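You operate a simulated robot arm through the tools that you are given. There is no shell and no other tool. Be economical: measure what you need, move in short steps, check, and stop when the job is done.

You are at the controls of a simulated two-armed robot. One attempt, no reset.

TASK
Wipe up the spill on the top of the feed bench with the green towel and put it back.

The check looks at the end state, three seconds after you hand in, the way a careful person would. Anything else that was tipped, shoved, dropped, spilled or broken makes it a failure. Flat cloth is picked up by pressing the open fingertips on it (5 to 10 N) and closing them slowly along it; thin cloth reads only 2 to 8 mm in the jaws.

THE ROBOT
Two 7-joint arms with two-finger parallel grippers on one trunk, on a base that drives. Base frame: it is fixed to the floor where the robot stands at the start and does not move with it; the origin is under the middle of the robot, x ahead of it, y to its left, z up. Readings come in m, rad, newtons and seconds.
The left shoulder is at the start at [0.07, 0.134, 1.176], the right one opposite. Payload 1.57 kg a hand.
The tool frame of a hand sits at the grasp point between the pads (the TCP): z along the fingers, y along the line on which they close. The tips reach 0.03 m beyond it. The gripper opens to 0.08 m. The fingers are 0.017 m wide and 0.012 m thick; the gripper's body (0.04 by 0.082 m) begins 0.08 m behind the TCP.
Orientation is that of the tool frame in the base frame, as a unit quaternion [x, y, z, w]. With the fingers straight down and closing along the base's y, the tool's x points along the base's -x, its y along +y and its z along -z.

THE INTERFACE
- The arms move only by the tool step_arm. It takes "left_deltas", "right_deltas" or both (then of equal length, played together; a hand with none holds still); each is a list of rows, each a list of 3 entries, a list of its own where there are three numbers: the shift along the base's x, y, z in m, then the turn, a rotation vector about the base's x, y, z in rad, then the gripper command, from -1 (shut) to 1 (fully open), values between in proportion. In form: [[[x, y, z], [ax, ay, az], fingers], ...]. A call has 1 to 12 rows; each row shifts and turns the commanded pose from where the row before left it. Rows are played at 5 a second. More than 0.05 m and 0.15 rad between two rows, or a gripper value outside its range, and nothing of the call is played. Where a pose cannot be reached the arm comes as near as it can. A force on the tool above 40 N (or 10 N above the force at the start of the call, whichever is more), or a blocked arm, ends the call early, and 0.2 s more pass. The fingers move at their own pace (about 0.153 m/s each) and stop on an object; they squeeze with about 26 N. The grip force told is the motor's: it shows also when the fingers shut on nothing. Time passes only in rows, and 0.2 s behind the last, so rows that do not move let the fingers close. The reply holds the time, the measured pose of the TCP, the force on the tool along the base axes, the opening and the grip force, in the units named above and with some noise, and new pictures: "views" is both (left out), scene, wrist or none (wrist: the cameras of the hands that moved).
- Cameras (640 x 400 px; columns grow to the right, rows downward): "scene" is now at [0.1307, 0.0309, 1.3931]; the picture's right is [0.36, -0.93, 0.00], its down [-0.62, -0.24, -0.75] and it looks along [0.70, 0.27, -0.66] (base axes); focal length 257 px, centre (320, 200). "left" rides on the left gripper at [0.072, 0.007, -0.122] in its tool frame; the picture's right is [-0.09, 1.00, 0.00], its down [-0.84, -0.08, -0.54] and it looks along [-0.54, -0.05, 0.84] (tool axes); focal length 238 px, centre (320, 200). "right" rides on the right gripper at [0.072, -0.007, -0.122] in its tool frame; the picture's right is [0.09, 1.00, 0.00], its down [-0.84, 0.08, -0.54] and it looks along [-0.54, 0.05, 0.84] (tool axes); focal length 238 px, centre (320, 200). There is no depth. A picture from a camera that has moved, and an enlarged one, comes with that camera's place and axes in the base frame and with its lens.
- slide_trunk(by): slides the trunk up (or, below 0, down) by that many m; the arms and the scene camera ride with it, the base frame stays. It gives what a move gives, with no picture.
- steer(legs): drives the robot by 1 to 6 legs, each [ahead, left, turn to the left] in m, m and rad, along the robot's own axes; the way and the turn of a leg run together, so that a leg with both is an arc; at most 1.5 m and 3.142 rad a leg. The arms and the cameras ride along, it lands a little off, and it stops where it bumps. It gives what a move gives, and a new picture of the scene camera.
- turn_head(pan, tilt): turns the head with the scene camera to pan (to the left, within 1.501 rad either way) and tilt (down, from -0.506 to 1.204), counted from straight ahead of the robot. It gives what a move gives, and a new picture of the scene camera.
- close_up(camera, box): a new picture of the part [left, top, right, bottom] of that camera's present view, enlarged. No time passes.
- finish_job(): hands the job in; it is judged then, once.

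Work in short steps. Places have to be worked out from the pictures, the camera data and where the tool is seen: move nearer, look again, correct. Check each grasp and each placing, and mend what went wrong. You have 120 turns and 260 pictures in all, those below and enlarged ones among them. Open the grippers and draw the arms clear of the work before you hand the job in, unless the task says otherwise; then end with one line.

The tools are called after "Call:" as name(argument=value, ...) on one line, values as JSON. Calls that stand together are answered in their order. step_arm: Moves the arms, as the interface text tells. Its arguments: {"type":"object","properties":{"left_deltas":{"type":"array","items":{"type":"array"}},"right_deltas":{"type":"array","items":{"type":"array"}},"views":{"type":"string","enum":["both","scene","wrist","none"]}},"required":[]} The other tools are called the same way: slide_trunk (by) slides the trunk up or down; steer (legs) drives the base; turn_head (pan, tilt) turns the head that bears the scene camera; close_up (camera, box) takes an enlarged picture of a part of a camera's view; finish_job () hands the job in.

At the start:

```text
time: 0.0
left_tcp_pos: [0.3715, 0.3914, 1.1765]
left_ee_rot: [0.0, 1.0, 0.0, 0.001]
left_ft_force: [0.4, 0.0, 0.4]
left_opening: 0.08
left_gripper_force: 0.1
right_tcp_pos: [0.3882, -0.016, 1.1714]
right_ee_rot: [0.0, 1.0, 0.0, 0.0]
right_ft_force: [0.2, 0.3, -0.4]
right_opening: 0.0799
right_gripper_force: 0.1
trunk travel left (down, up): [-0.75, 0.19]
robot x, y, heading: [-0.0004, 0.0039, -0.001]
head pan, tilt: [0.363, 0.724]
```

scene: 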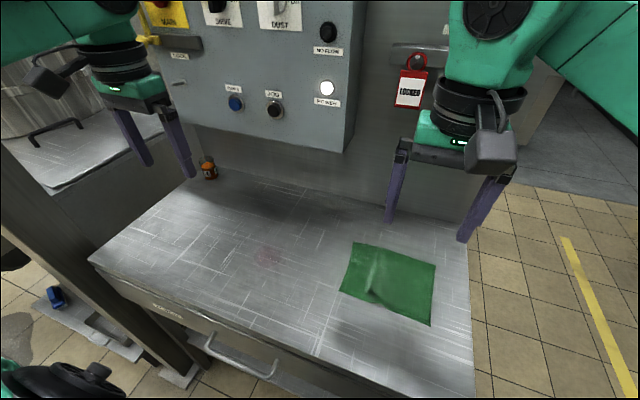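
right: 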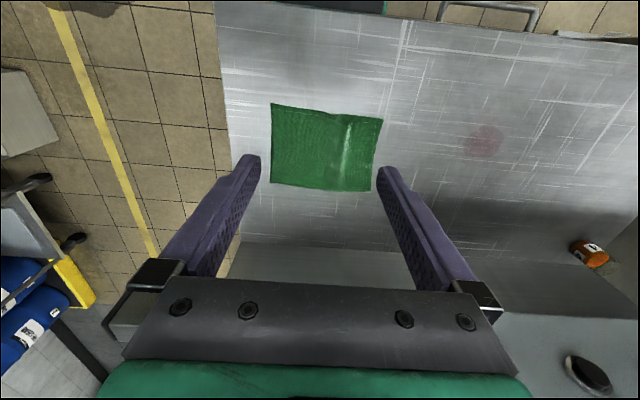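
left: 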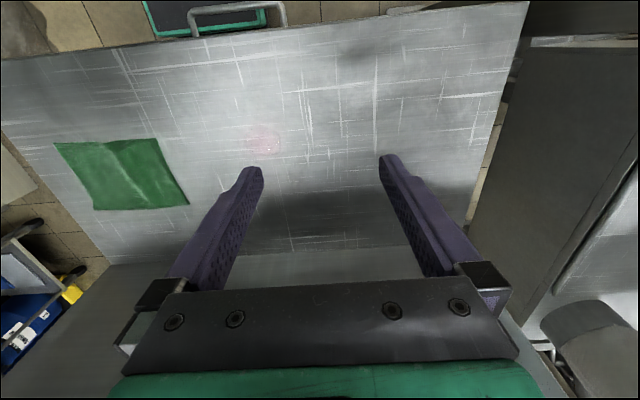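

I place the towel at about x 0.43–0.60, y −0.11–0.10, and the faint spill near (0.46, 0.305). I'll enlarge both to check the details.

Call:
close_up(camera="scene", box=[200, 200, 460, 360])

Call:
close_up(camera="right", box=[240, 80, 560, 280])

Call:
close_up(camera="left", box=[160, 60, 400, 210])

```text
2.46 times, centred on (330, 280) of scene
camera zoom: at [0.1307, 0.0309, 1.3931], right [0.36, -0.93, 0.0], down [-0.62, -0.24, -0.75], along [0.7, 0.27, -0.66], focal length 633 px, centre (295, 3)
```

zoom: 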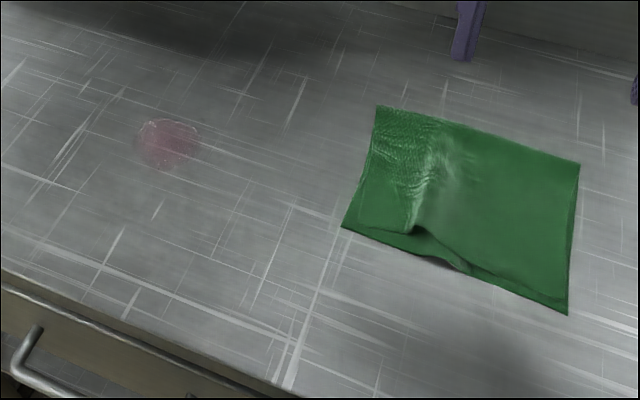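

```text
2.00 times, centred on (400, 180) of right
camera zoom: at [0.3177, -0.0218, 1.293], right [-0.09, 1.0, 0.0], down [0.84, 0.08, 0.54], along [0.54, 0.05, -0.84], focal length 477 px, centre (160, 240)
```

zoom: 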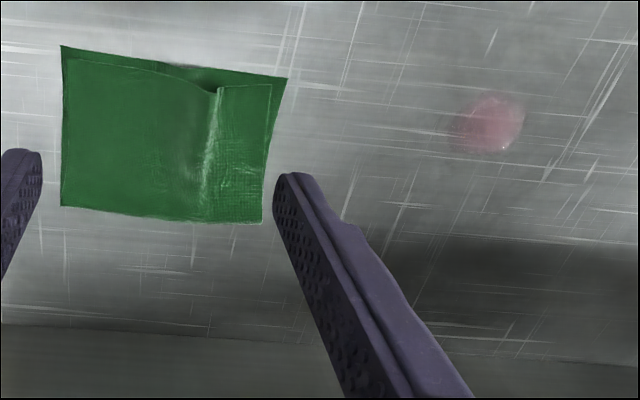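

```text
2.67 times, centred on (280, 135) of left
camera zoom: at [0.2987, 0.3959, 1.2969], right [0.09, 1.0, 0.0], down [0.84, -0.08, 0.54], along [0.54, -0.05, -0.84], focal length 636 px, centre (427, 373)
```

zoom: 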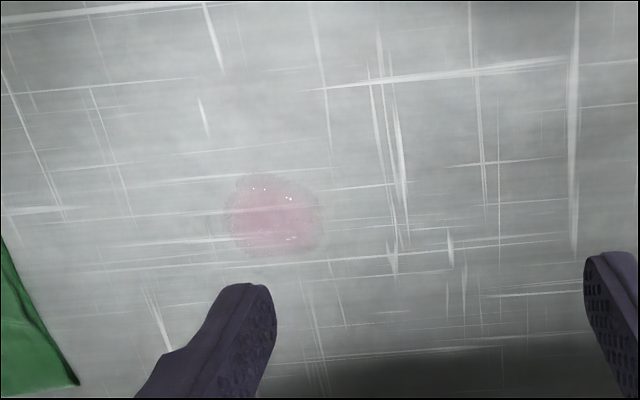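

Comparing the three views, the bench top comes out at about z≈0.884, higher than the nominal figure. That puts the spill at (0.432, 0.282), about 6.5 cm across, and the towel at x 0.405–0.552, y ±0.095, with a ridge along x at y≈0.038. I'll move the right arm aside and bring the left hand above the ridge, staying high.

Call:
step_arm(left_deltas=[[[0, 0, 0], [0, 0, 0], 1], [[0, 0, 0], [0, 0, 0], 1], [[0, 0, 0], [0, 0, 0], 1], [[0, 0, 0], [0, 0, 0], 1], [[0.012, -0.044, -0.01], [0, 0, 0], 1], [[0.012, -0.044, -0.01], [0, 0, 0], 1], [[0.012, -0.044, -0.01], [0, 0, 0], 1], [[0.012, -0.044, -0.01], [0, 0, 0], 1], [[0.012, -0.044, -0.01], [0, 0, 0], 1], [[0.012, -0.044, -0.01], [0, 0, 0], 1], [[0.012, -0.044, -0.01], [0, 0, 0], 1], [[0.012, -0.044, -0.01], [0, 0, 0], 1]], right_deltas=[[[-0.01, -0.05, 0], [0, 0, 0], 1], [[-0.01, -0.05, 0], [0, 0, 0], 1], [[-0.01, -0.05, 0], [0, 0, 0], 1], [[-0.01, -0.05, 0], [0, 0, 0], 1], [[-0.01, -0.05, 0], [0, 0, 0], 1], [[-0.01, -0.05, 0], [0, 0, 0], 1], [[0, 0, 0], [0, 0, 0], 1], [[0, 0, 0], [0, 0, 0], 1], [[0, 0, 0], [0, 0, 0], 1], [[0, 0, 0], [0, 0, 0], 1], [[0, 0, 0], [0, 0, 0], 1], [[0, 0, 0], [0, 0, 0], 1]], views="both")

```text
refused: row 1 steps farther than a row can; nothing moved
```

The combined step came out just over 0.05 m, so I'll make the right-arm rows smaller.

Call:
step_arm(left_deltas=[[[0, 0, 0], [0, 0, 0], 1], [[0, 0, 0], [0, 0, 0], 1], [[0, 0, 0], [0, 0, 0], 1], [[0, 0, 0], [0, 0, 0], 1], [[0.012, -0.044, -0.01], [0, 0, 0], 1], [[0.012, -0.044, -0.01], [0, 0, 0], 1], [[0.012, -0.044, -0.01], [0, 0, 0], 1], [[0.012, -0.044, -0.01], [0, 0, 0], 1], [[0.012, -0.044, -0.01], [0, 0, 0], 1], [[0.012, -0.044, -0.01], [0, 0, 0], 1], [[0.012, -0.044, -0.01], [0, 0, 0], 1], [[0.012, -0.044, -0.01], [0, 0, 0], 1]], right_deltas=[[[-0.01, -0.045, 0], [0, 0, 0], 1], [[-0.01, -0.045, 0], [0, 0, 0], 1], [[-0.01, -0.045, 0], [0, 0, 0], 1], [[-0.01, -0.045, 0], [0, 0, 0], 1], [[-0.01, -0.045, 0], [0, 0, 0], 1], [[-0.01, -0.045, 0], [0, 0, 0], 1], [[0, 0, 0], [0, 0, 0], 1], [[0, 0, 0], [0, 0, 0], 1], [[0, 0, 0], [0, 0, 0], 1], [[0, 0, 0], [0, 0, 0], 1], [[0, 0, 0], [0, 0, 0], 1], [[0, 0, 0], [0, 0, 0], 1]], views="both")

```text
time: 2.6
left_tcp_pos: [0.449, 0.073, 1.0927]
left_ee_rot: [-0.002, 1.0, 0.0, 0.002]
left_ft_force: [-0.4, 0.0, 0.0]
left_opening: 0.0797
left_gripper_force: 0.0
left hand out of reach, approached as far as the arm can: row 12
right_tcp_pos: [0.3272, -0.2829, 1.1737]
right_ee_rot: [0.001, 1.0, 0.0, 0.001]
right_ft_force: [1.0, -0.3, 0.4]
right_opening: 0.0802
right_gripper_force: 0.1
trunk travel left (down, up): [-0.75, 0.19]
robot x, y, heading: [0.0011, -0.0028, 0.002]
head pan, tilt: [0.363, 0.724]
camera scene: at [0.1298, 0.0307, 1.3932], right [0.36, -0.93, 0.0], down [-0.62, -0.24, -0.75], along [0.7, 0.27, -0.66], focal length 257 px, centre (320, 200)
camera right: at [0.2543, -0.2891, 1.2954], right [-0.09, 1.0, 0.0], down [0.84, 0.08, 0.54], along [0.54, 0.05, -0.84], focal length 238 px, centre (320, 200)
camera left: at [0.3754, 0.0777, 1.2145], right [0.09, 1.0, 0.0], down [0.83, -0.07, 0.55], along [0.54, -0.05, -0.84], focal length 238 px, centre (320, 200)
```

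scene: 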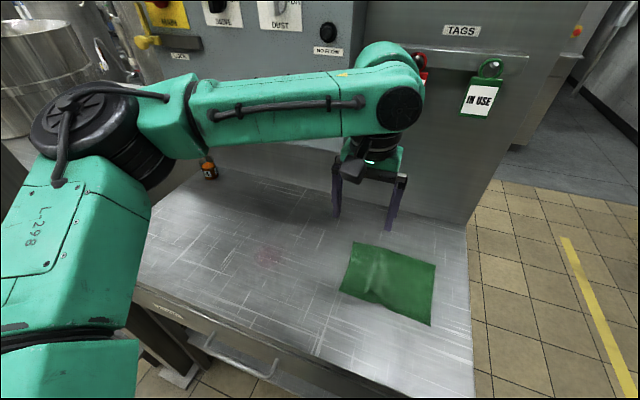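
right: 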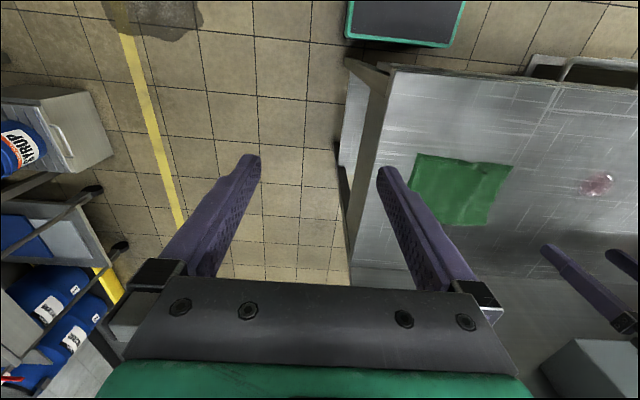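
left: 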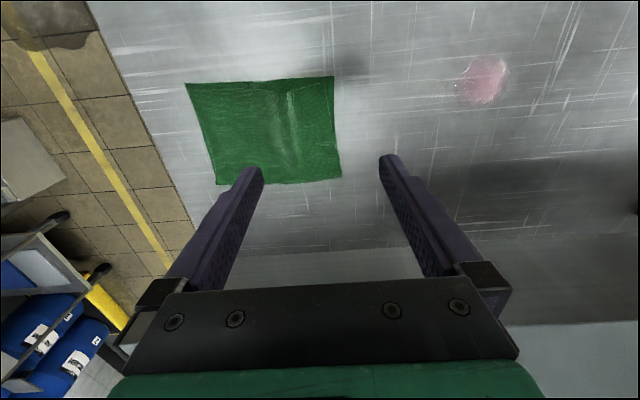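

The left arm reaches its limit when crossing the body, so I'll shift the base 0.10 m to the right. That puts both the towel and the spill comfortably on the left hand's side.

Call:
steer(legs=[[0, -0.1, 0]])

```text
time: 3.8
left_tcp_pos: [0.4491, -0.0238, 1.0938]
left_ee_rot: [-0.002, 1.0, -0.002, 0.001]
left_ft_force: [0.5, 0.1, -0.2]
left_opening: 0.08
left_gripper_force: 0.1
right_tcp_pos: [0.3287, -0.3806, 1.1748]
right_ee_rot: [-0.002, 1.0, -0.001, 0.0]
right_ft_force: [-0.7, 0.1, 0.3]
right_opening: 0.08
right_gripper_force: 0.1
trunk travel left (down, up): [-0.75, 0.19]
robot x, y, heading: [-0.0015, -0.0995, 0.006]
head pan, tilt: [0.363, 0.724]
camera scene: at [0.1307, -0.0673, 1.393], right [0.36, -0.93, 0.0], down [-0.62, -0.24, -0.75], along [0.7, 0.27, -0.66], focal length 257 px, centre (320, 200)
```

scene: 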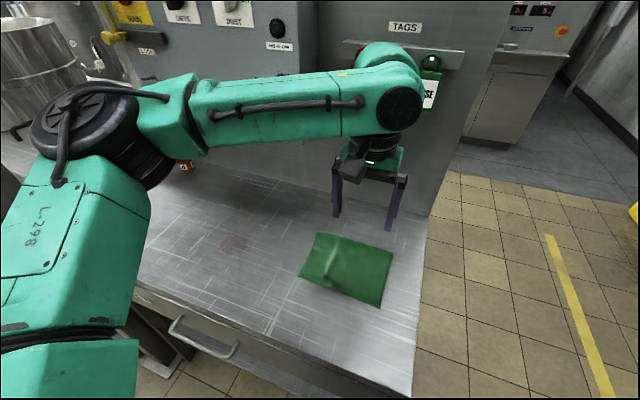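

The tool is now at (0.449, −0.024, 1.094). I'll move it to about (0.475, 0.037, 1.0), above the ridge.

Call:
step_arm(left_deltas=[[[0.006, 0.015, -0.02], [0, 0, 0], 1], [[0.006, 0.015, -0.02], [0, 0, 0], 1], [[0.006, 0.015, -0.02], [0, 0, 0], 1], [[0.006, 0.015, -0.02], [0, 0, 0], 1], [[0, 0, -0.01], [0, 0, 0], 1]], views="both")

```text
time: 5.0
left_tcp_pos: [0.4732, 0.0347, 1.0026]
left_ee_rot: [-0.002, 1.0, 0.0, 0.001]
left_ft_force: [-0.1, 0.0, -0.2]
left_opening: 0.08
left_gripper_force: 0.1
right_tcp_pos: [0.3277, -0.3833, 1.1724]
right_ee_rot: [-0.002, 1.0, -0.001, 0.0]
right_ft_force: [-0.8, -0.4, -0.5]
right_opening: 0.08
right_gripper_force: 0.1
trunk travel left (down, up): [-0.75, 0.19]
robot x, y, heading: [-0.0023, -0.1021, 0.004]
head pan, tilt: [0.363, 0.724]
camera scene: at [0.1308, -0.0699, 1.3931], right [0.36, -0.93, 0.0], down [-0.62, -0.24, -0.75], along [0.7, 0.27, -0.66], focal length 257 px, centre (320, 200)
camera left: at [0.3997, 0.0389, 1.1232], right [0.09, 1.0, 0.0], down [0.84, -0.07, 0.54], along [0.54, -0.05, -0.84], focal length 238 px, centre (320, 200)
```

scene: 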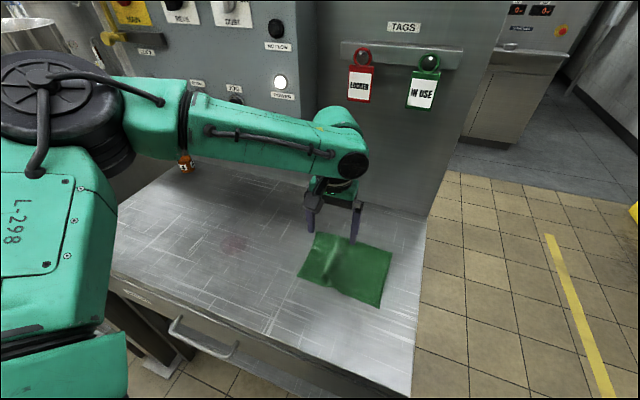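
left: 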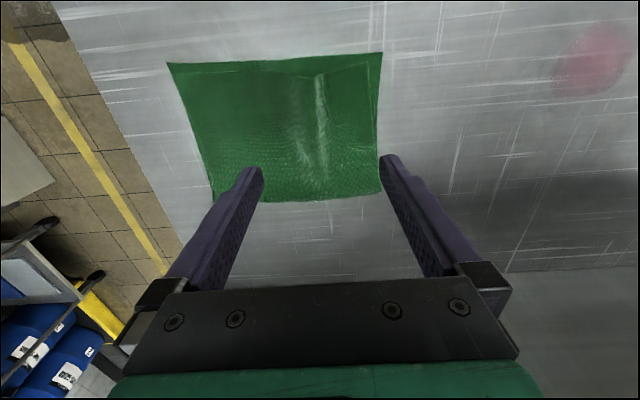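

The towel and the ridge at y≈0.033 match the estimate, and the tool is centred over them. I'll set the opening to about 5 cm and go down to just above the expected contact height.

Call:
step_arm(left_deltas=[[[0, 0, -0.02], [0, 0, 0], 0.3], [[0, 0, -0.02], [0, 0, 0], 0.3], [[0, 0, -0.02], [0, 0, 0], 0.3], [[0, 0, -0.012], [0, 0, 0], 0.3], [[0, 0, 0], [0, 0, 0], 0.3]], views="wrist")

Call:
step_arm(left_deltas=[[[0, 0, -0.005], [0, 0, 0], 0.3], [[0, 0, -0.003], [0, 0, 0], 0.3], [[0, 0, 0], [0, 0, 0], 0.3]], views="none")

```text
time: 6.2
left_tcp_pos: [0.4732, 0.0357, 0.9304]
left_ee_rot: [-0.002, 1.0, -0.001, 0.0]
left_ft_force: [-0.4, -1.3, -0.2]
left_opening: 0.052
left_gripper_force: 0.1
right_tcp_pos: [0.3272, -0.3836, 1.1733]
right_ee_rot: [-0.002, 1.0, 0.0, 0.0]
right_ft_force: [-0.3, -0.3, 0.4]
right_opening: 0.0798
right_gripper_force: 0.0
trunk travel left (down, up): [-0.75, 0.19]
robot x, y, heading: [0.0036, -0.1017, 0.004]
head pan, tilt: [0.363, 0.724]
camera left: at [0.4, 0.0395, 1.0512], right [0.09, 1.0, 0.0], down [0.84, -0.07, 0.54], along [0.54, -0.05, -0.84], focal length 238 px, centre (320, 200)
```

left: 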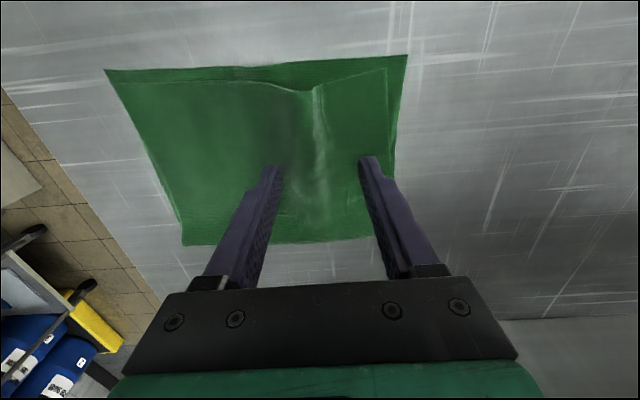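

```text
time: 7.0
left_tcp_pos: [0.4726, 0.0356, 0.923]
left_ee_rot: [-0.003, 1.0, 0.0, 0.001]
left_ft_force: [0.4, -0.5, 0.3]
left_opening: 0.0522
left_gripper_force: 0.1
right_tcp_pos: [0.3269, -0.3822, 1.1728]
right_ee_rot: [-0.002, 1.0, 0.001, 0.0]
right_ft_force: [0.6, 0.9, 0.9]
right_opening: 0.0797
right_gripper_force: 0.0
trunk travel left (down, up): [-0.75, 0.19]
robot x, y, heading: [0.0017, -0.1006, 0.004]
head pan, tilt: [0.363, 0.724]
```

There's no contact yet at 0.923, so I'll lower in fine steps until the force builds.

Call:
step_arm(left_deltas=[[[0, 0, -0.004], [0, 0, 0], 0.3], [[0, 0, -0.003], [0, 0, 0], 0.3], [[0, 0, -0.002], [0, 0, 0], 0.3], [[0, 0, 0], [0, 0, 0], 0.3]], views="none")

```text
time: 8.0
left_tcp_pos: [0.4724, 0.0336, 0.9152]
left_ee_rot: [-0.003, 1.0, -0.001, 0.001]
left_ft_force: [0.7, -0.8, -0.6]
left_opening: 0.0521
left_gripper_force: 0.0
right_tcp_pos: [0.3276, -0.3825, 1.173]
right_ee_rot: [-0.002, 1.0, 0.0, -0.001]
right_ft_force: [-0.6, 0.3, -0.1]
right_opening: 0.08
right_gripper_force: 0.0
trunk travel left (down, up): [-0.75, 0.19]
robot x, y, heading: [0.0006, -0.1001, 0.003]
head pan, tilt: [0.363, 0.724]
```

Still no contact at 0.915, so I'll keep going down gently.

Call:
step_arm(left_deltas=[[[0, 0, -0.002], [0, 0, 0], 0.3], [[0, 0, -0.002], [0, 0, 0], 0.3], [[0, 0, -0.002], [0, 0, 0], 0.3], [[0, 0, -0.002], [0, 0, 0], 0.3], [[0, 0, 0], [0, 0, 0], 0.3]], views="wrist")

```text
time: 9.2
left_tcp_pos: [0.4749, 0.0338, 0.9114]
left_ee_rot: [-0.002, 1.0, -0.001, 0.008]
left_ft_force: [-4.8, 0.4, 20.9]
left_opening: 0.0519
left_gripper_force: 0.2
right_tcp_pos: [0.326, -0.3833, 1.1739]
right_ee_rot: [-0.001, 1.0, 0.001, 0.001]
right_ft_force: [0.8, 0.2, 0.4]
right_opening: 0.0801
right_gripper_force: 0.1
trunk travel left (down, up): [-0.75, 0.19]
robot x, y, heading: [-0.0026, -0.1025, 0.003]
head pan, tilt: [0.363, 0.724]
stopped in row 5 (left hand): the force on the tool passed its limit (the readings are from after the stop); the commanded pose is now the measured one
camera left: at [0.3997, 0.0385, 1.0315], right [0.09, 1.0, 0.0], down [0.83, -0.07, 0.56], along [0.55, -0.05, -0.83], focal length 238 px, centre (320, 200)
```

left: 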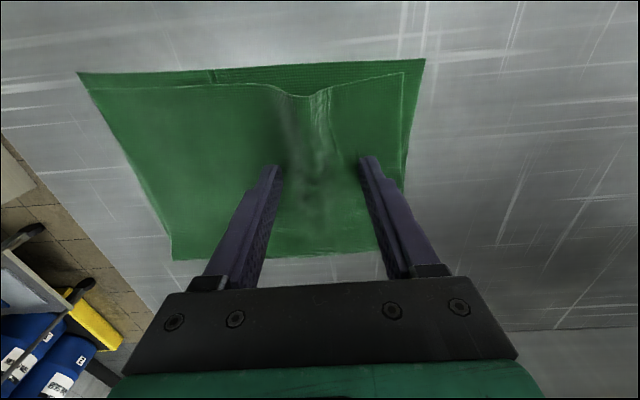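

Contact came at about z=0.912, with 21 N, which is too much. I'll back off 1–1.5 mm and read the force.

Call:
step_arm(left_deltas=[[[0, 0, 0.0012], [0, 0, 0], 0.3], [[0, 0, 0], [0, 0, 0], 0.3]], views="none")

```text
time: 9.8
left_tcp_pos: [0.4748, 0.0349, 0.9117]
left_ee_rot: [-0.003, 1.0, -0.001, 0.007]
left_ft_force: [0.1, -1.1, 15.6]
left_opening: 0.0522
left_gripper_force: 0.2
right_tcp_pos: [0.3249, -0.3837, 1.1736]
right_ee_rot: [-0.003, 1.0, 0.0, 0.0]
right_ft_force: [-0.3, 0.4, -0.4]
right_opening: 0.0799
right_gripper_force: 0.0
trunk travel left (down, up): [-0.75, 0.19]
robot x, y, heading: [0.0027, -0.1025, 0.0]
head pan, tilt: [0.363, 0.724]
```

I'll ease off another 1.3 mm to bring it to about 8 N, then close slowly.

Call:
step_arm(left_deltas=[[[0, 0, 0.0013], [0, 0, 0], 0.3], [[0, 0, 0], [0, 0, 0], 0.3]], views="none")

```text
time: 10.4
left_tcp_pos: [0.4751, 0.0336, 0.9126]
left_ee_rot: [-0.003, 1.0, -0.001, 0.006]
left_ft_force: [0.9, -0.9, 11.7]
left_opening: 0.0518
left_gripper_force: 0.0
right_tcp_pos: [0.3262, -0.3844, 1.1727]
right_ee_rot: [-0.002, 1.0, 0.001, 0.001]
right_ft_force: [0.1, 0.0, 0.7]
right_opening: 0.0797
right_gripper_force: 0.0
trunk travel left (down, up): [-0.75, 0.19]
robot x, y, heading: [0.0008, -0.1012, 0.004]
head pan, tilt: [0.363, 0.724]
```

The force is 11.7 N. I'll back off a little more and close slowly along the cloth.

Call:
step_arm(left_deltas=[[[0, 0, 0.0012], [0, 0, 0], 0.3], [[0, 0, 0], [0, 0, 0], 0.15], [[0, 0, 0], [0, 0, 0], 0.0], [[0, 0, 0], [0, 0, 0], -0.15], [[0, 0, 0], [0, 0, 0], -0.3], [[0, 0, 0], [0, 0, 0], -0.45], [[0, 0, 0], [0, 0, 0], -0.6], [[0, 0, 0], [0, 0, 0], -0.75], [[0, 0, 0], [0, 0, 0], -0.9], [[0, 0, 0], [0, 0, 0], -1], [[0, 0, 0], [0, 0, 0], -1], [[0, 0, 0], [0, 0, 0], -1]], views="both")

```text
time: 13.1
left_tcp_pos: [0.4754, 0.0347, 0.9128]
left_ee_rot: [-0.002, 1.0, -0.001, 0.006]
left_ft_force: [1.0, -1.0, 6.4]
left_opening: 0.0067
left_gripper_force: 26.1
right_tcp_pos: [0.3271, -0.3831, 1.1734]
right_ee_rot: [-0.002, 1.0, 0.0, 0.0]
right_ft_force: [0.2, -0.7, 0.6]
right_opening: 0.0798
right_gripper_force: 0.0
trunk travel left (down, up): [-0.75, 0.19]
robot x, y, heading: [0.0017, -0.0995, 0.002]
head pan, tilt: [0.363, 0.724]
camera scene: at [0.1299, -0.0698, 1.3932], right [0.36, -0.93, 0.0], down [-0.62, -0.24, -0.75], along [0.7, 0.27, -0.66], focal length 257 px, centre (320, 200)
camera left: at [0.4013, 0.0391, 1.0331], right [0.09, 1.0, 0.0], down [0.83, -0.07, 0.55], along [0.55, -0.05, -0.83], focal length 238 px, centre (320, 200)
```

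scene: 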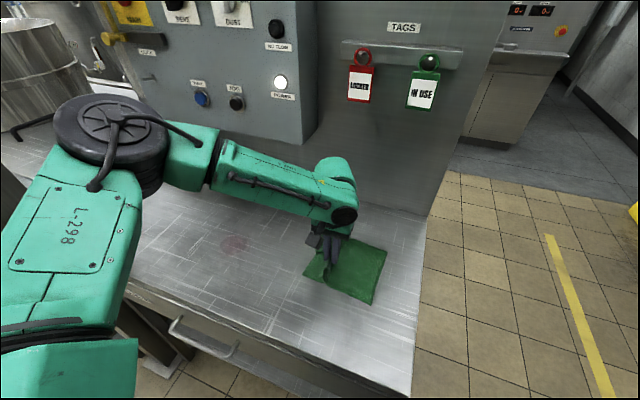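
left: 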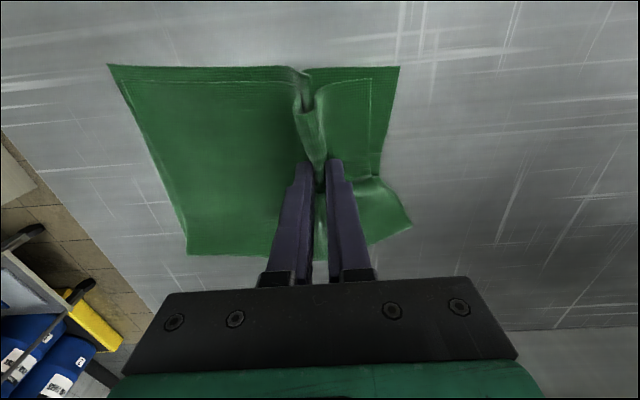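

The jaws hold 6.7 mm of cloth and the fold shows between the fingers. I'll lift and check.

Call:
step_arm(left_deltas=[[[0, 0, 0.015], [0, 0, 0], -1], [[0, 0, 0.025], [0, 0, 0], -1], [[0, 0, 0.03], [0, 0, 0], -1], [[0, 0, 0.03], [0, 0, 0], -1], [[0, 0, 0.02], [0, 0, 0], -1], [[0, 0, 0], [0, 0, 0], -1]], views="both")

```text
time: 14.4
left_tcp_pos: [0.479, 0.0349, 1.0308]
left_ee_rot: [-0.002, 1.0, -0.001, 0.006]
left_ft_force: [-0.4, -0.3, -0.8]
left_opening: 0.0033
left_gripper_force: 24.8
right_tcp_pos: [0.3277, -0.3825, 1.1731]
right_ee_rot: [-0.002, 1.0, -0.001, 0.0]
right_ft_force: [-0.6, -0.7, 0.2]
right_opening: 0.0801
right_gripper_force: 0.0
trunk travel left (down, up): [-0.75, 0.19]
robot x, y, heading: [0.0031, -0.0985, 0.0]
head pan, tilt: [0.363, 0.724]
camera scene: at [0.1309, -0.0695, 1.393], right [0.36, -0.93, 0.0], down [-0.62, -0.24, -0.75], along [0.7, 0.27, -0.66], focal length 257 px, centre (320, 200)
camera left: at [0.4047, 0.0391, 1.1513], right [0.09, 1.0, 0.0], down [0.83, -0.07, 0.55], along [0.55, -0.05, -0.83], focal length 238 px, centre (320, 200)
```

scene: 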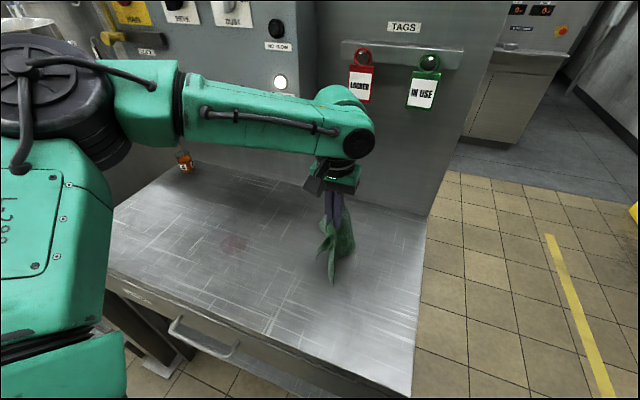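
left: 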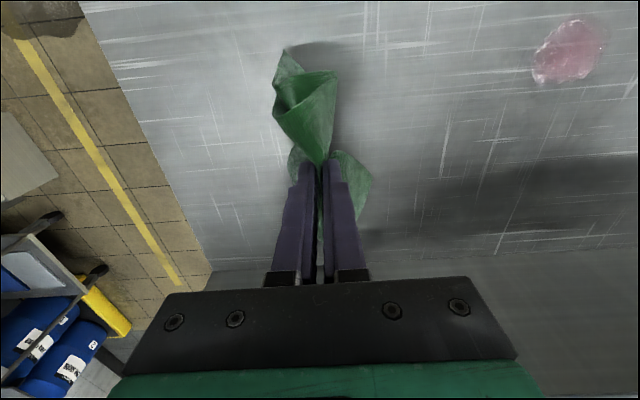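

The towel is held. Its lower end hangs close to the bench. The spill measures (0.432, 0.279) again, so I'll carry the towel over it.

Call:
step_arm(left_deltas=[[[0, 0, 0.02], [0, 0, 0], -1], [[-0.008, 0.041, 0], [0, 0, 0], -1], [[-0.008, 0.041, 0], [0, 0, 0], -1], [[-0.008, 0.041, 0], [0, 0, 0], -1], [[-0.008, 0.041, 0], [0, 0, 0], -1], [[-0.008, 0.041, 0], [0, 0, 0], -1], [[-0.007, 0.04, 0], [0, 0, 0], -1], [[0, 0, -0.02], [0, 0, 0], -1], [[0, 0, 0], [0, 0, 0], -1]], views="both")

```text
time: 16.4
left_tcp_pos: [0.431, 0.2808, 1.0311]
left_ee_rot: [-0.003, 1.0, -0.001, 0.005]
left_ft_force: [-0.4, 0.2, 0.2]
left_opening: 0.0034
left_gripper_force: 24.5
right_tcp_pos: [0.3277, -0.3833, 1.1733]
right_ee_rot: [-0.002, 1.0, 0.0, 0.001]
right_ft_force: [-0.3, 0.1, -0.5]
right_opening: 0.0797
right_gripper_force: 0.1
trunk travel left (down, up): [-0.75, 0.19]
robot x, y, heading: [-0.0021, -0.1021, 0.004]
head pan, tilt: [0.363, 0.724]
camera scene: at [0.1307, -0.0698, 1.3931], right [0.36, -0.93, 0.0], down [-0.62, -0.24, -0.75], along [0.7, 0.27, -0.66], focal length 257 px, centre (320, 200)
camera left: at [0.3572, 0.286, 1.152], right [0.09, 1.0, 0.0], down [0.83, -0.07, 0.55], along [0.55, -0.05, -0.83], focal length 238 px, centre (320, 200)
```

scene: 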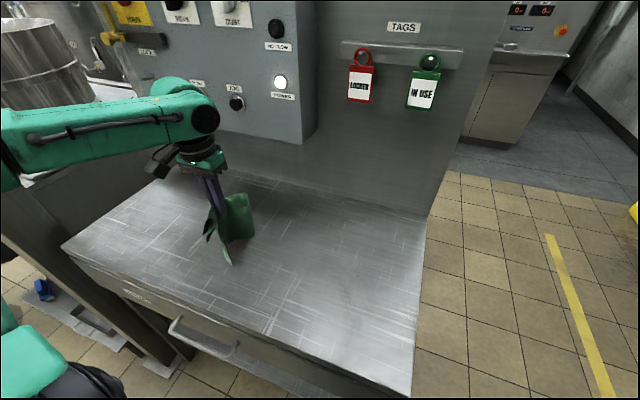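
left: 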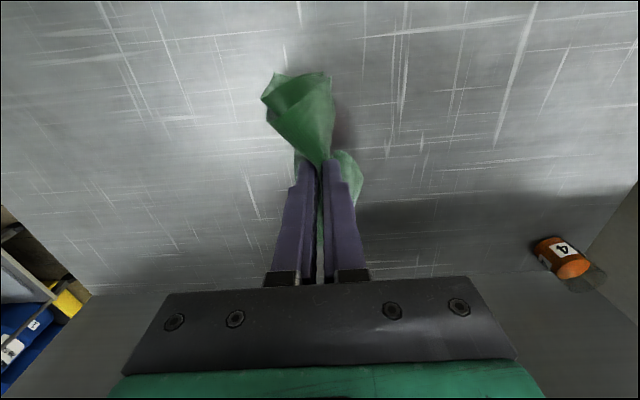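

The towel hangs over the spill and the orange bottle, at about (0.68, 0.66), is well clear. I'll lower it onto the spill, checking the force.

Call:
step_arm(left_deltas=[[[0, 0, -0.025], [0, 0, 0], -1], [[0, 0, -0.025], [0, 0, 0], -1], [[0, 0, -0.025], [0, 0, 0], -1], [[0, 0, -0.015], [0, 0, 0], -1], [[0, 0, -0.008], [0, 0, 0], -1], [[0, 0, -0.005], [0, 0, 0], -1], [[0, 0, 0], [0, 0, 0], -1]], views="both")

```text
time: 18.1
left_tcp_pos: [0.4279, 0.2808, 0.9291]
left_ee_rot: [-0.003, 1.0, -0.002, 0.004]
left_ft_force: [-0.4, 0.0, -0.3]
left_opening: 0.0035
left_gripper_force: 24.4
right_tcp_pos: [0.3274, -0.3818, 1.1727]
right_ee_rot: [-0.002, 1.0, 0.0, -0.001]
right_ft_force: [0.6, -0.1, 0.2]
right_opening: 0.0801
right_gripper_force: 0.1
trunk travel left (down, up): [-0.75, 0.19]
robot x, y, heading: [-0.0008, -0.1022, 0.005]
head pan, tilt: [0.363, 0.724]
camera scene: at [0.1306, -0.0695, 1.3931], right [0.36, -0.93, 0.0], down [-0.62, -0.24, -0.75], along [0.7, 0.27, -0.66], focal length 257 px, centre (320, 200)
camera left: at [0.3544, 0.2845, 1.0498], right [0.09, 1.0, 0.0], down [0.83, -0.07, 0.55], along [0.55, -0.05, -0.83], focal length 238 px, centre (320, 200)
```

scene: 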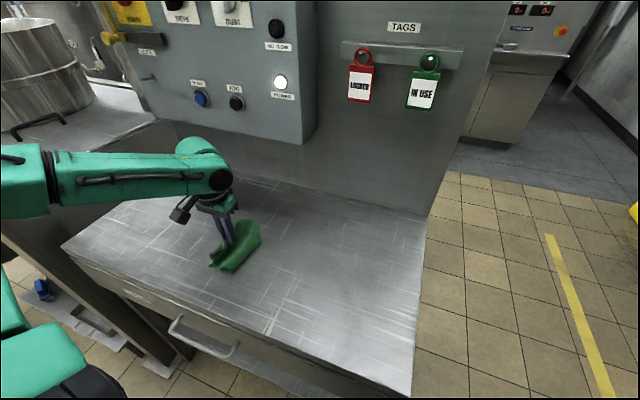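
left: 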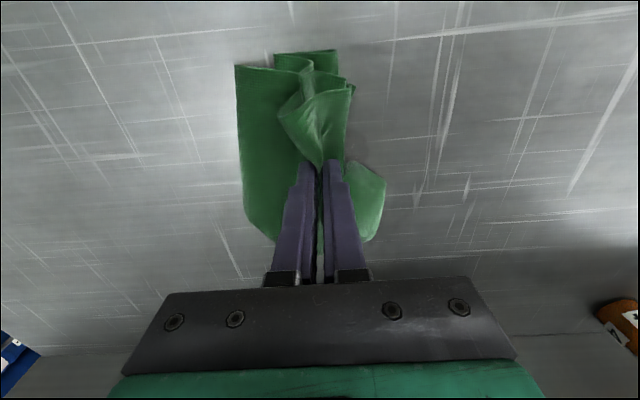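

No force yet, and the bundle covers the spill. I'll press down in small steps.

Call:
step_arm(left_deltas=[[[0.002, 0, -0.005], [0, 0, 0], -1], [[0, 0, -0.004], [0, 0, 0], -1], [[0, 0, -0.003], [0, 0, 0], -1], [[0, 0, -0.002], [0, 0, 0], -1], [[0, 0, 0], [0, 0, 0], -1]], views="none")

```text
time: 19.2
left_tcp_pos: [0.4303, 0.2799, 0.9168]
left_ee_rot: [-0.003, 1.0, -0.001, 0.006]
left_ft_force: [1.6, 0.3, 6.6]
left_opening: 0.0034
left_gripper_force: 24.7
right_tcp_pos: [0.3276, -0.3837, 1.1724]
right_ee_rot: [-0.002, 1.0, 0.0, -0.001]
right_ft_force: [0.0, -0.7, -0.5]
right_opening: 0.0799
right_gripper_force: 0.1
trunk travel left (down, up): [-0.75, 0.19]
robot x, y, heading: [0.0002, -0.1035, 0.002]
head pan, tilt: [0.363, 0.724]
```

I'm pressing at about 6.6 N through the cloth. I'll wipe in raster strokes over a patch a bit larger than the spill.

Call:
step_arm(left_deltas=[[[0, 0.02, 0], [0, 0, 0], -1], [[0, 0.02, 0], [0, 0, 0], -1], [[0.015, 0, 0], [0, 0, 0], -1], [[0, -0.02, 0], [0, 0, 0], -1], [[0, -0.02, 0], [0, 0, 0], -1], [[0, -0.02, 0], [0, 0, 0], -1], [[0, -0.02, 0], [0, 0, 0], -1], [[0.015, 0, 0], [0, 0, 0], -1], [[0, 0.02, 0], [0, 0, 0], -1], [[0, 0.02, 0], [0, 0, 0], -1], [[0, 0.02, 0], [0, 0, 0], -1], [[0, 0.02, 0], [0, 0, 0], -1]], views="both")

Call:
step_arm(left_deltas=[[[-0.02, 0, 0], [0, 0, 0], -1], [[-0.025, 0, 0], [0, 0, 0], -1], [[0, -0.02, 0], [0, 0, 0], -1], [[0, -0.02, 0], [0, 0, 0], -1], [[0, -0.02, 0], [0, 0, 0], -1], [[0, -0.02, 0], [0, 0, 0], -1], [[-0.015, 0, 0], [0, 0, 0], -1], [[0, 0.02, 0], [0, 0, 0], -1], [[0, 0.02, 0], [0, 0, 0], -1], [[0, 0.02, 0], [0, 0, 0], -1], [[0, 0.02, 0], [0, 0, 0], -1], [[0, 0, 0], [0, 0, 0], -1]], views="both")

```text
time: 21.9
left_tcp_pos: [0.462, 0.3203, 0.9154]
left_ee_rot: [-0.002, 1.0, -0.001, 0.005]
left_ft_force: [0.3, -0.7, 1.8]
left_opening: 0.0039
left_gripper_force: 24.5
right_tcp_pos: [0.3276, -0.3829, 1.1738]
right_ee_rot: [-0.001, 1.0, 0.001, 0.0]
right_ft_force: [0.8, 0.7, -0.6]
right_opening: 0.08
right_gripper_force: 0.1
trunk travel left (down, up): [-0.75, 0.19]
robot x, y, heading: [0.0011, -0.0998, 0.001]
head pan, tilt: [0.363, 0.724]
camera scene: at [0.1303, -0.0691, 1.3931], right [0.36, -0.93, 0.0], down [-0.62, -0.24, -0.75], along [0.7, 0.27, -0.66], focal length 257 px, centre (320, 200)
camera left: at [0.3868, 0.325, 1.0357], right [0.09, 1.0, 0.0], down [0.83, -0.07, 0.55], along [0.55, -0.05, -0.83], focal length 238 px, centre (320, 200)
```

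scene: 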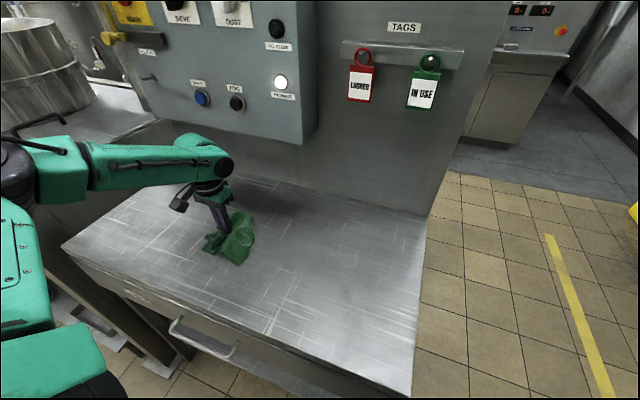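
left: 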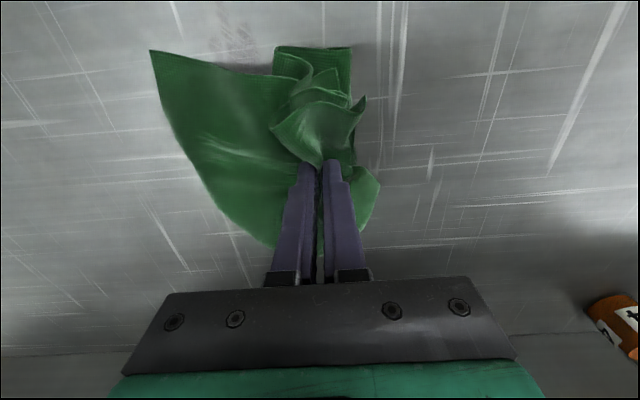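

```text
time: 24.4
left_tcp_pos: [0.4006, 0.318, 0.9157]
left_ee_rot: [-0.003, 1.0, -0.001, 0.006]
left_ft_force: [0.1, -0.2, 1.2]
left_opening: 0.0034
left_gripper_force: 24.4
right_tcp_pos: [0.3289, -0.3829, 1.1727]
right_ee_rot: [-0.001, 1.0, 0.0, 0.0]
right_ft_force: [0.1, 0.2, -0.2]
right_opening: 0.0799
right_gripper_force: 0.0
trunk travel left (down, up): [-0.75, 0.19]
robot x, y, heading: [0.0015, -0.1029, 0.004]
head pan, tilt: [0.363, 0.724]
camera scene: at [0.1306, -0.0702, 1.3931], right [0.36, -0.93, 0.0], down [-0.62, -0.24, -0.75], along [0.7, 0.27, -0.66], focal length 257 px, centre (320, 200)
camera left: at [0.3264, 0.3228, 1.0358], right [0.09, 1.0, 0.0], down [0.83, -0.07, 0.55], along [0.55, -0.05, -0.83], focal length 238 px, centre (320, 200)
```

scene: 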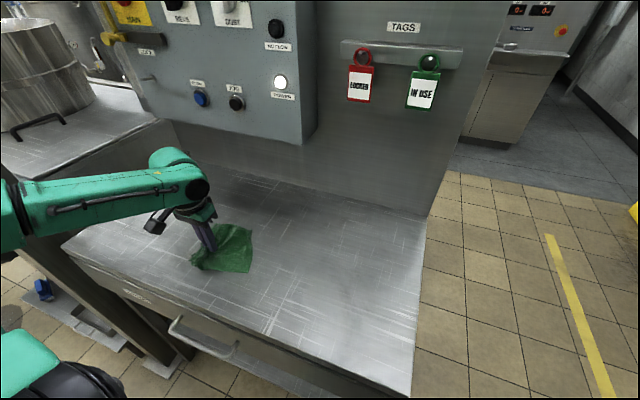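
left: 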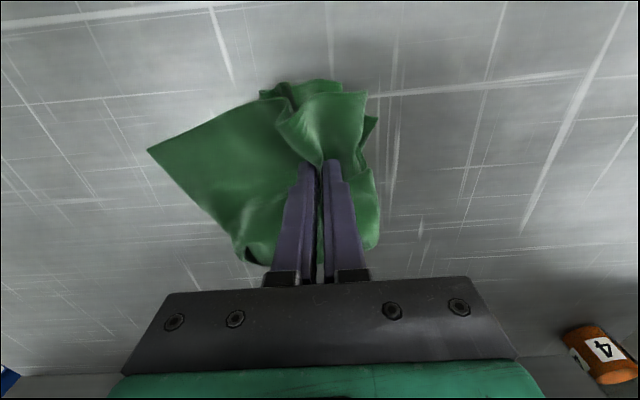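

The force has fallen to about 1.5 N as the cloth flattened. I'll press 2.5 mm lower and make a second pass along x.

Call:
step_arm(left_deltas=[[[0, 0, -0.0025], [0, 0, 0], -1], [[0.025, 0, 0], [0, 0, 0], -1], [[0.025, 0, 0], [0, 0, 0], -1], [[0.02, 0, 0], [0, 0, 0], -1], [[0, -0.016, 0], [0, 0, 0], -1], [[-0.025, 0, 0], [0, 0, 0], -1], [[-0.025, 0, 0], [0, 0, 0], -1], [[-0.025, 0, 0], [0, 0, 0], -1], [[0, -0.016, 0], [0, 0, 0], -1], [[0.025, 0, 0], [0, 0, 0], -1], [[0.025, 0, 0], [0, 0, 0], -1], [[0.025, 0, 0], [0, 0, 0], -1]], views="none")

Call:
step_arm(left_deltas=[[[0, -0.016, 0], [0, 0, 0], -1], [[-0.025, 0, 0], [0, 0, 0], -1], [[-0.025, 0, 0], [0, 0, 0], -1], [[-0.025, 0, 0], [0, 0, 0], -1], [[0, -0.016, 0], [0, 0, 0], -1], [[0.025, 0, 0], [0, 0, 0], -1], [[0.025, 0, 0], [0, 0, 0], -1], [[0.025, 0, 0], [0, 0, 0], -1], [[0, -0.016, 0], [0, 0, 0], -1], [[-0.025, 0, 0], [0, 0, 0], -1], [[-0.025, 0, 0], [0, 0, 0], -1], [[-0.025, 0, 0], [0, 0, 0], -1]], views="both")

```text
time: 27.1
left_tcp_pos: [0.4705, 0.2853, 0.9135]
left_ee_rot: [-0.003, 1.0, 0.0, 0.006]
left_ft_force: [-4.7, 1.3, 9.6]
left_opening: 0.0036
left_gripper_force: 24.7
right_tcp_pos: [0.3258, -0.3844, 1.1734]
right_ee_rot: [-0.001, 1.0, 0.001, 0.001]
right_ft_force: [-0.5, -0.5, -0.3]
right_opening: 0.08
right_gripper_force: 0.0
trunk travel left (down, up): [-0.75, 0.19]
robot x, y, heading: [-0.0003, -0.1018, 0.011]
head pan, tilt: [0.363, 0.724]
```

```text
time: 29.6
left_tcp_pos: [0.3978, 0.2395, 0.9137]
left_ee_rot: [-0.003, 1.0, -0.001, 0.005]
left_ft_force: [1.7, -0.6, 3.1]
left_opening: 0.0035
left_gripper_force: 24.4
right_tcp_pos: [0.3269, -0.383, 1.1737]
right_ee_rot: [-0.002, 1.0, -0.001, 0.001]
right_ft_force: [0.6, 0.2, -0.7]
right_opening: 0.08
right_gripper_force: 0.0
trunk travel left (down, up): [-0.75, 0.19]
robot x, y, heading: [0.0028, -0.1009, 0.002]
head pan, tilt: [0.363, 0.724]
camera scene: at [0.1295, -0.0696, 1.3932], right [0.36, -0.93, 0.0], down [-0.62, -0.24, -0.75], along [0.7, 0.27, -0.66], focal length 257 px, centre (320, 200)
camera left: at [0.3227, 0.2435, 1.0339], right [0.09, 1.0, 0.0], down [0.83, -0.07, 0.55], along [0.55, -0.05, -0.83], focal length 238 px, centre (320, 200)
```

scene: 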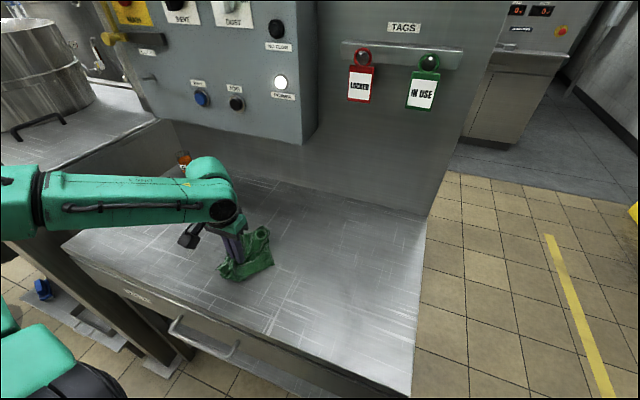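
left: 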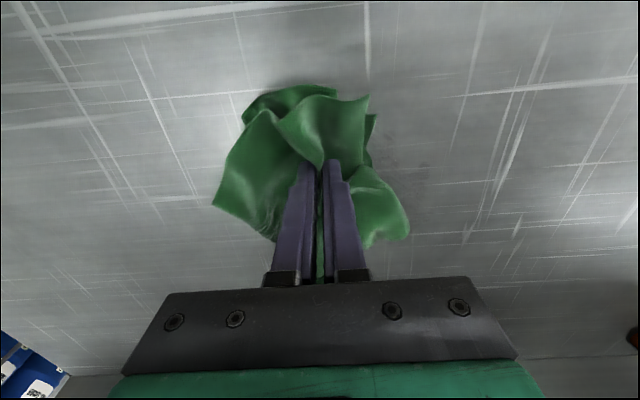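

I'll lift and look at the spill area.

Call:
step_arm(left_deltas=[[[0, 0, 0.03], [0, 0, 0], -1], [[0, 0, 0.04], [0, 0, 0], -1], [[0, 0, 0.04], [0, 0, 0], -1], [[0.01, -0.04, 0.02], [0, 0, 0], -1], [[0.02, -0.04, 0.01], [0, 0, 0], -1], [[0.02, -0.04, 0], [0, 0, 0], -1], [[0.015, -0.04, 0], [0, 0, 0], -1], [[0.01, -0.04, 0], [0, 0, 0], -1], [[0, 0, 0], [0, 0, 0], -1]], views="both")

Call:
close_up(camera="scene", box=[150, 190, 310, 290])

Call:
close_up(camera="left", box=[400, 0, 640, 150])

```text
time: 31.6
left_tcp_pos: [0.4687, 0.0413, 1.0541]
left_ee_rot: [-0.003, 1.0, -0.002, 0.005]
left_ft_force: [0.1, 1.3, 0.2]
left_opening: 0.0037
left_gripper_force: 24.9
right_tcp_pos: [0.3274, -0.3816, 1.1742]
right_ee_rot: [-0.002, 1.0, -0.001, 0.001]
right_ft_force: [0.8, 0.1, -0.9]
right_opening: 0.08
right_gripper_force: 0.1
trunk travel left (down, up): [-0.75, 0.19]
robot x, y, heading: [0.0022, -0.103, -0.0]
head pan, tilt: [0.363, 0.724]
camera scene: at [0.1305, -0.0684, 1.3931], right [0.36, -0.93, 0.0], down [-0.62, -0.24, -0.75], along [0.7, 0.27, -0.66], focal length 257 px, centre (320, 200)
camera left: at [0.3947, 0.0458, 1.173], right [0.09, 1.0, 0.0], down [0.83, -0.07, 0.55], along [0.55, -0.05, -0.83], focal length 238 px, centre (320, 200)
```

scene: 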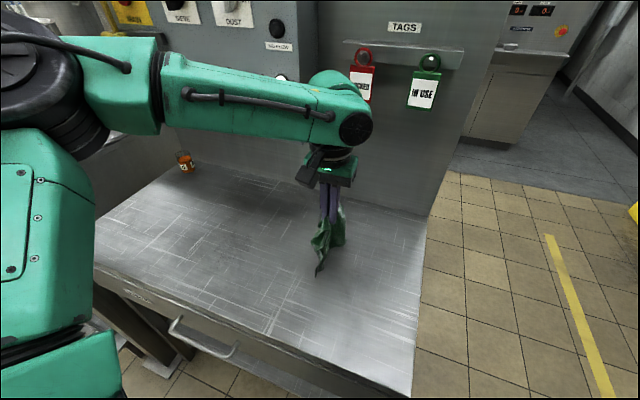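
left: 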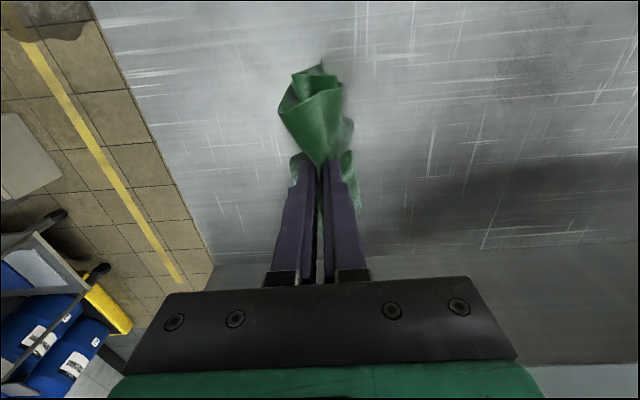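

```text
4.00 times, centred on (230, 240) of scene
camera zoom: at [0.1305, -0.0684, 1.3931], right [0.36, -0.93, 0.0], down [-0.62, -0.24, -0.75], along [0.7, 0.27, -0.66], focal length 1028 px, centre (680, 40)
```

zoom: 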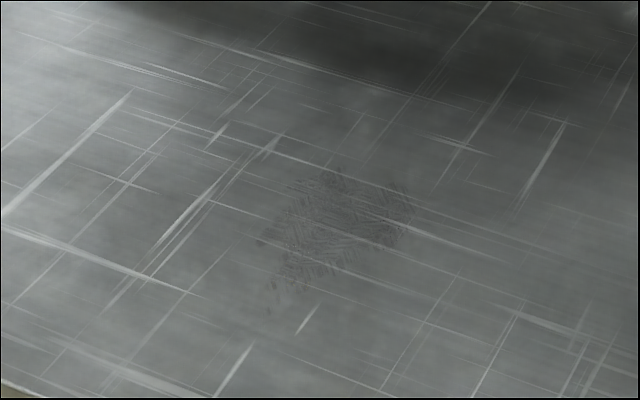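

```text
2.67 times, centred on (520, 75) of left
camera zoom: at [0.3947, 0.0458, 1.173], right [0.09, 1.0, 0.0], down [0.83, -0.07, 0.55], along [0.55, -0.05, -0.83], focal length 636 px, centre (-213, 533)
```

zoom: 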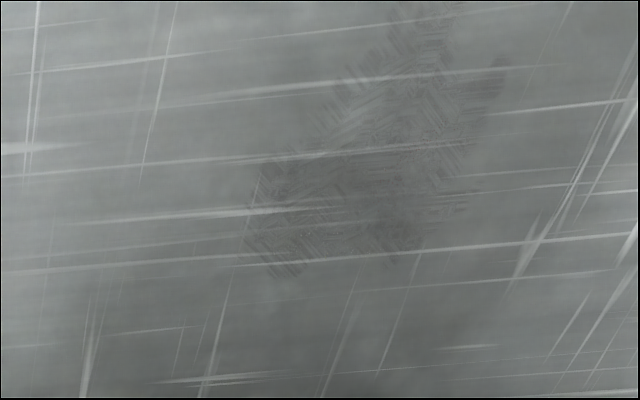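

The pink is gone, but a faint damp film remains at about (0.43, 0.276). I'll check whether it's drying before wiping again.

Call:
step_arm(left_deltas=[[[0, 0, 0], [0, 0, 0], -1], [[0, 0, 0], [0, 0, 0], -1], [[0, 0, 0], [0, 0, 0], -1], [[0, 0, 0], [0, 0, 0], -1], [[0, 0, 0], [0, 0, 0], -1], [[0, 0, 0], [0, 0, 0], -1], [[0, 0, 0], [0, 0, 0], -1], [[0, 0, 0], [0, 0, 0], -1], [[0, 0, 0], [0, 0, 0], -1], [[0, 0, 0], [0, 0, 0], -1]], views="none")

Call:
close_up(camera="scene", box=[150, 190, 310, 290])

```text
time: 33.9
left_tcp_pos: [0.4689, 0.0411, 1.0538]
left_ee_rot: [-0.003, 1.0, -0.001, 0.005]
left_ft_force: [-0.6, 0.7, -0.6]
left_opening: 0.0037
left_gripper_force: 24.3
right_tcp_pos: [0.3278, -0.3826, 1.173]
right_ee_rot: [-0.001, 1.0, 0.0, 0.0]
right_ft_force: [0.6, 1.1, -0.3]
right_opening: 0.0799
right_gripper_force: 0.0
trunk travel left (down, up): [-0.75, 0.19]
robot x, y, heading: [0.0029, -0.1018, 0.002]
head pan, tilt: [0.363, 0.724]
```

```text
4.00 times, centred on (230, 240) of scene
camera zoom: at [0.1308, -0.0696, 1.3931], right [0.36, -0.93, 0.0], down [-0.62, -0.24, -0.75], along [0.7, 0.27, -0.66], focal length 1028 px, centre (680, 40)
```

zoom: 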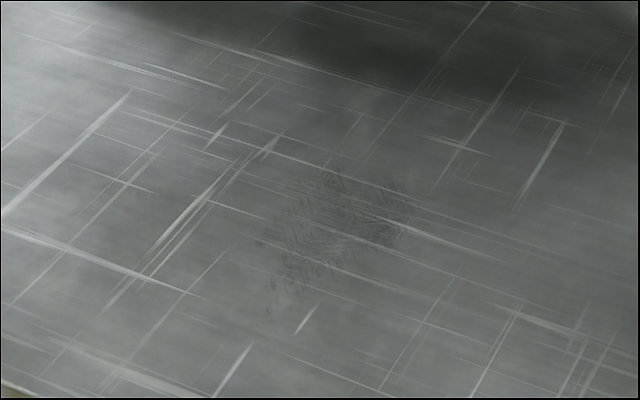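

It's visibly fading. I'll wait a few more seconds to be sure it dries completely.

Call:
step_arm(left_deltas=[[[0, 0, 0], [0, 0, 0], -1], [[0, 0, 0], [0, 0, 0], -1], [[0, 0, 0], [0, 0, 0], -1], [[0, 0, 0], [0, 0, 0], -1], [[0, 0, 0], [0, 0, 0], -1], [[0, 0, 0], [0, 0, 0], -1], [[0, 0, 0], [0, 0, 0], -1], [[0, 0, 0], [0, 0, 0], -1], [[0, 0, 0], [0, 0, 0], -1], [[0, 0, 0], [0, 0, 0], -1], [[0, 0, 0], [0, 0, 0], -1], [[0, 0, 0], [0, 0, 0], -1]], views="none")

Call:
step_arm(left_deltas=[[[0, 0, 0], [0, 0, 0], -1], [[0, 0, 0], [0, 0, 0], -1], [[0, 0, 0], [0, 0, 0], -1], [[0, 0, 0], [0, 0, 0], -1], [[0, 0, 0], [0, 0, 0], -1], [[0, 0, 0], [0, 0, 0], -1], [[0, 0, 0], [0, 0, 0], -1], [[0, 0, 0], [0, 0, 0], -1], [[0, 0, 0], [0, 0, 0], -1], [[0, 0, 0], [0, 0, 0], -1], [[0, 0, 0], [0, 0, 0], -1], [[0, 0, 0], [0, 0, 0], -1]], views="none")

Call:
close_up(camera="scene", box=[150, 190, 310, 290])

```text
time: 36.5
left_tcp_pos: [0.4691, 0.0415, 1.0538]
left_ee_rot: [-0.002, 1.0, -0.001, 0.005]
left_ft_force: [-0.7, -0.7, -0.6]
left_opening: 0.0036
left_gripper_force: 24.5
right_tcp_pos: [0.3279, -0.3817, 1.1726]
right_ee_rot: [-0.002, 1.0, 0.001, 0.0]
right_ft_force: [-0.3, -0.5, 0.5]
right_opening: 0.0802
right_gripper_force: 0.0
trunk travel left (down, up): [-0.75, 0.19]
robot x, y, heading: [-0.0007, -0.0995, 0.0]
head pan, tilt: [0.363, 0.724]
```

```text
time: 39.0
left_tcp_pos: [0.469, 0.0412, 1.0526]
left_ee_rot: [-0.002, 1.0, -0.001, 0.004]
left_ft_force: [-0.1, -0.3, -0.7]
left_opening: 0.0035
left_gripper_force: 24.8
right_tcp_pos: [0.3278, -0.3821, 1.1732]
right_ee_rot: [-0.002, 1.0, 0.0, 0.0]
right_ft_force: [1.0, 0.0, -0.2]
right_opening: 0.0801
right_gripper_force: 0.1
trunk travel left (down, up): [-0.75, 0.19]
robot x, y, heading: [-0.0033, -0.0979, 0.007]
head pan, tilt: [0.363, 0.724]
```

```text
4.00 times, centred on (230, 240) of scene
camera zoom: at [0.1308, -0.0696, 1.3931], right [0.36, -0.93, 0.0], down [-0.62, -0.24, -0.75], along [0.7, 0.27, -0.66], focal length 1028 px, centre (680, 40)
```

zoom: 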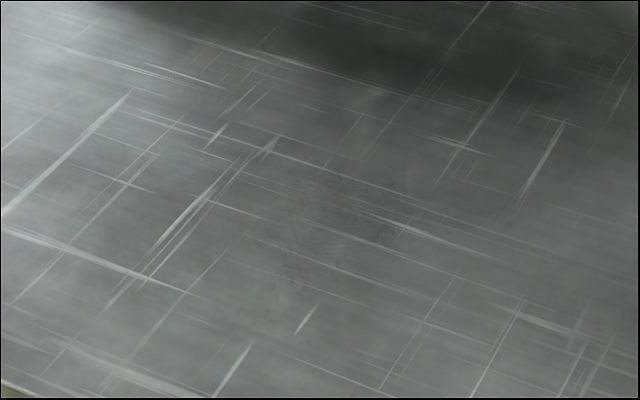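

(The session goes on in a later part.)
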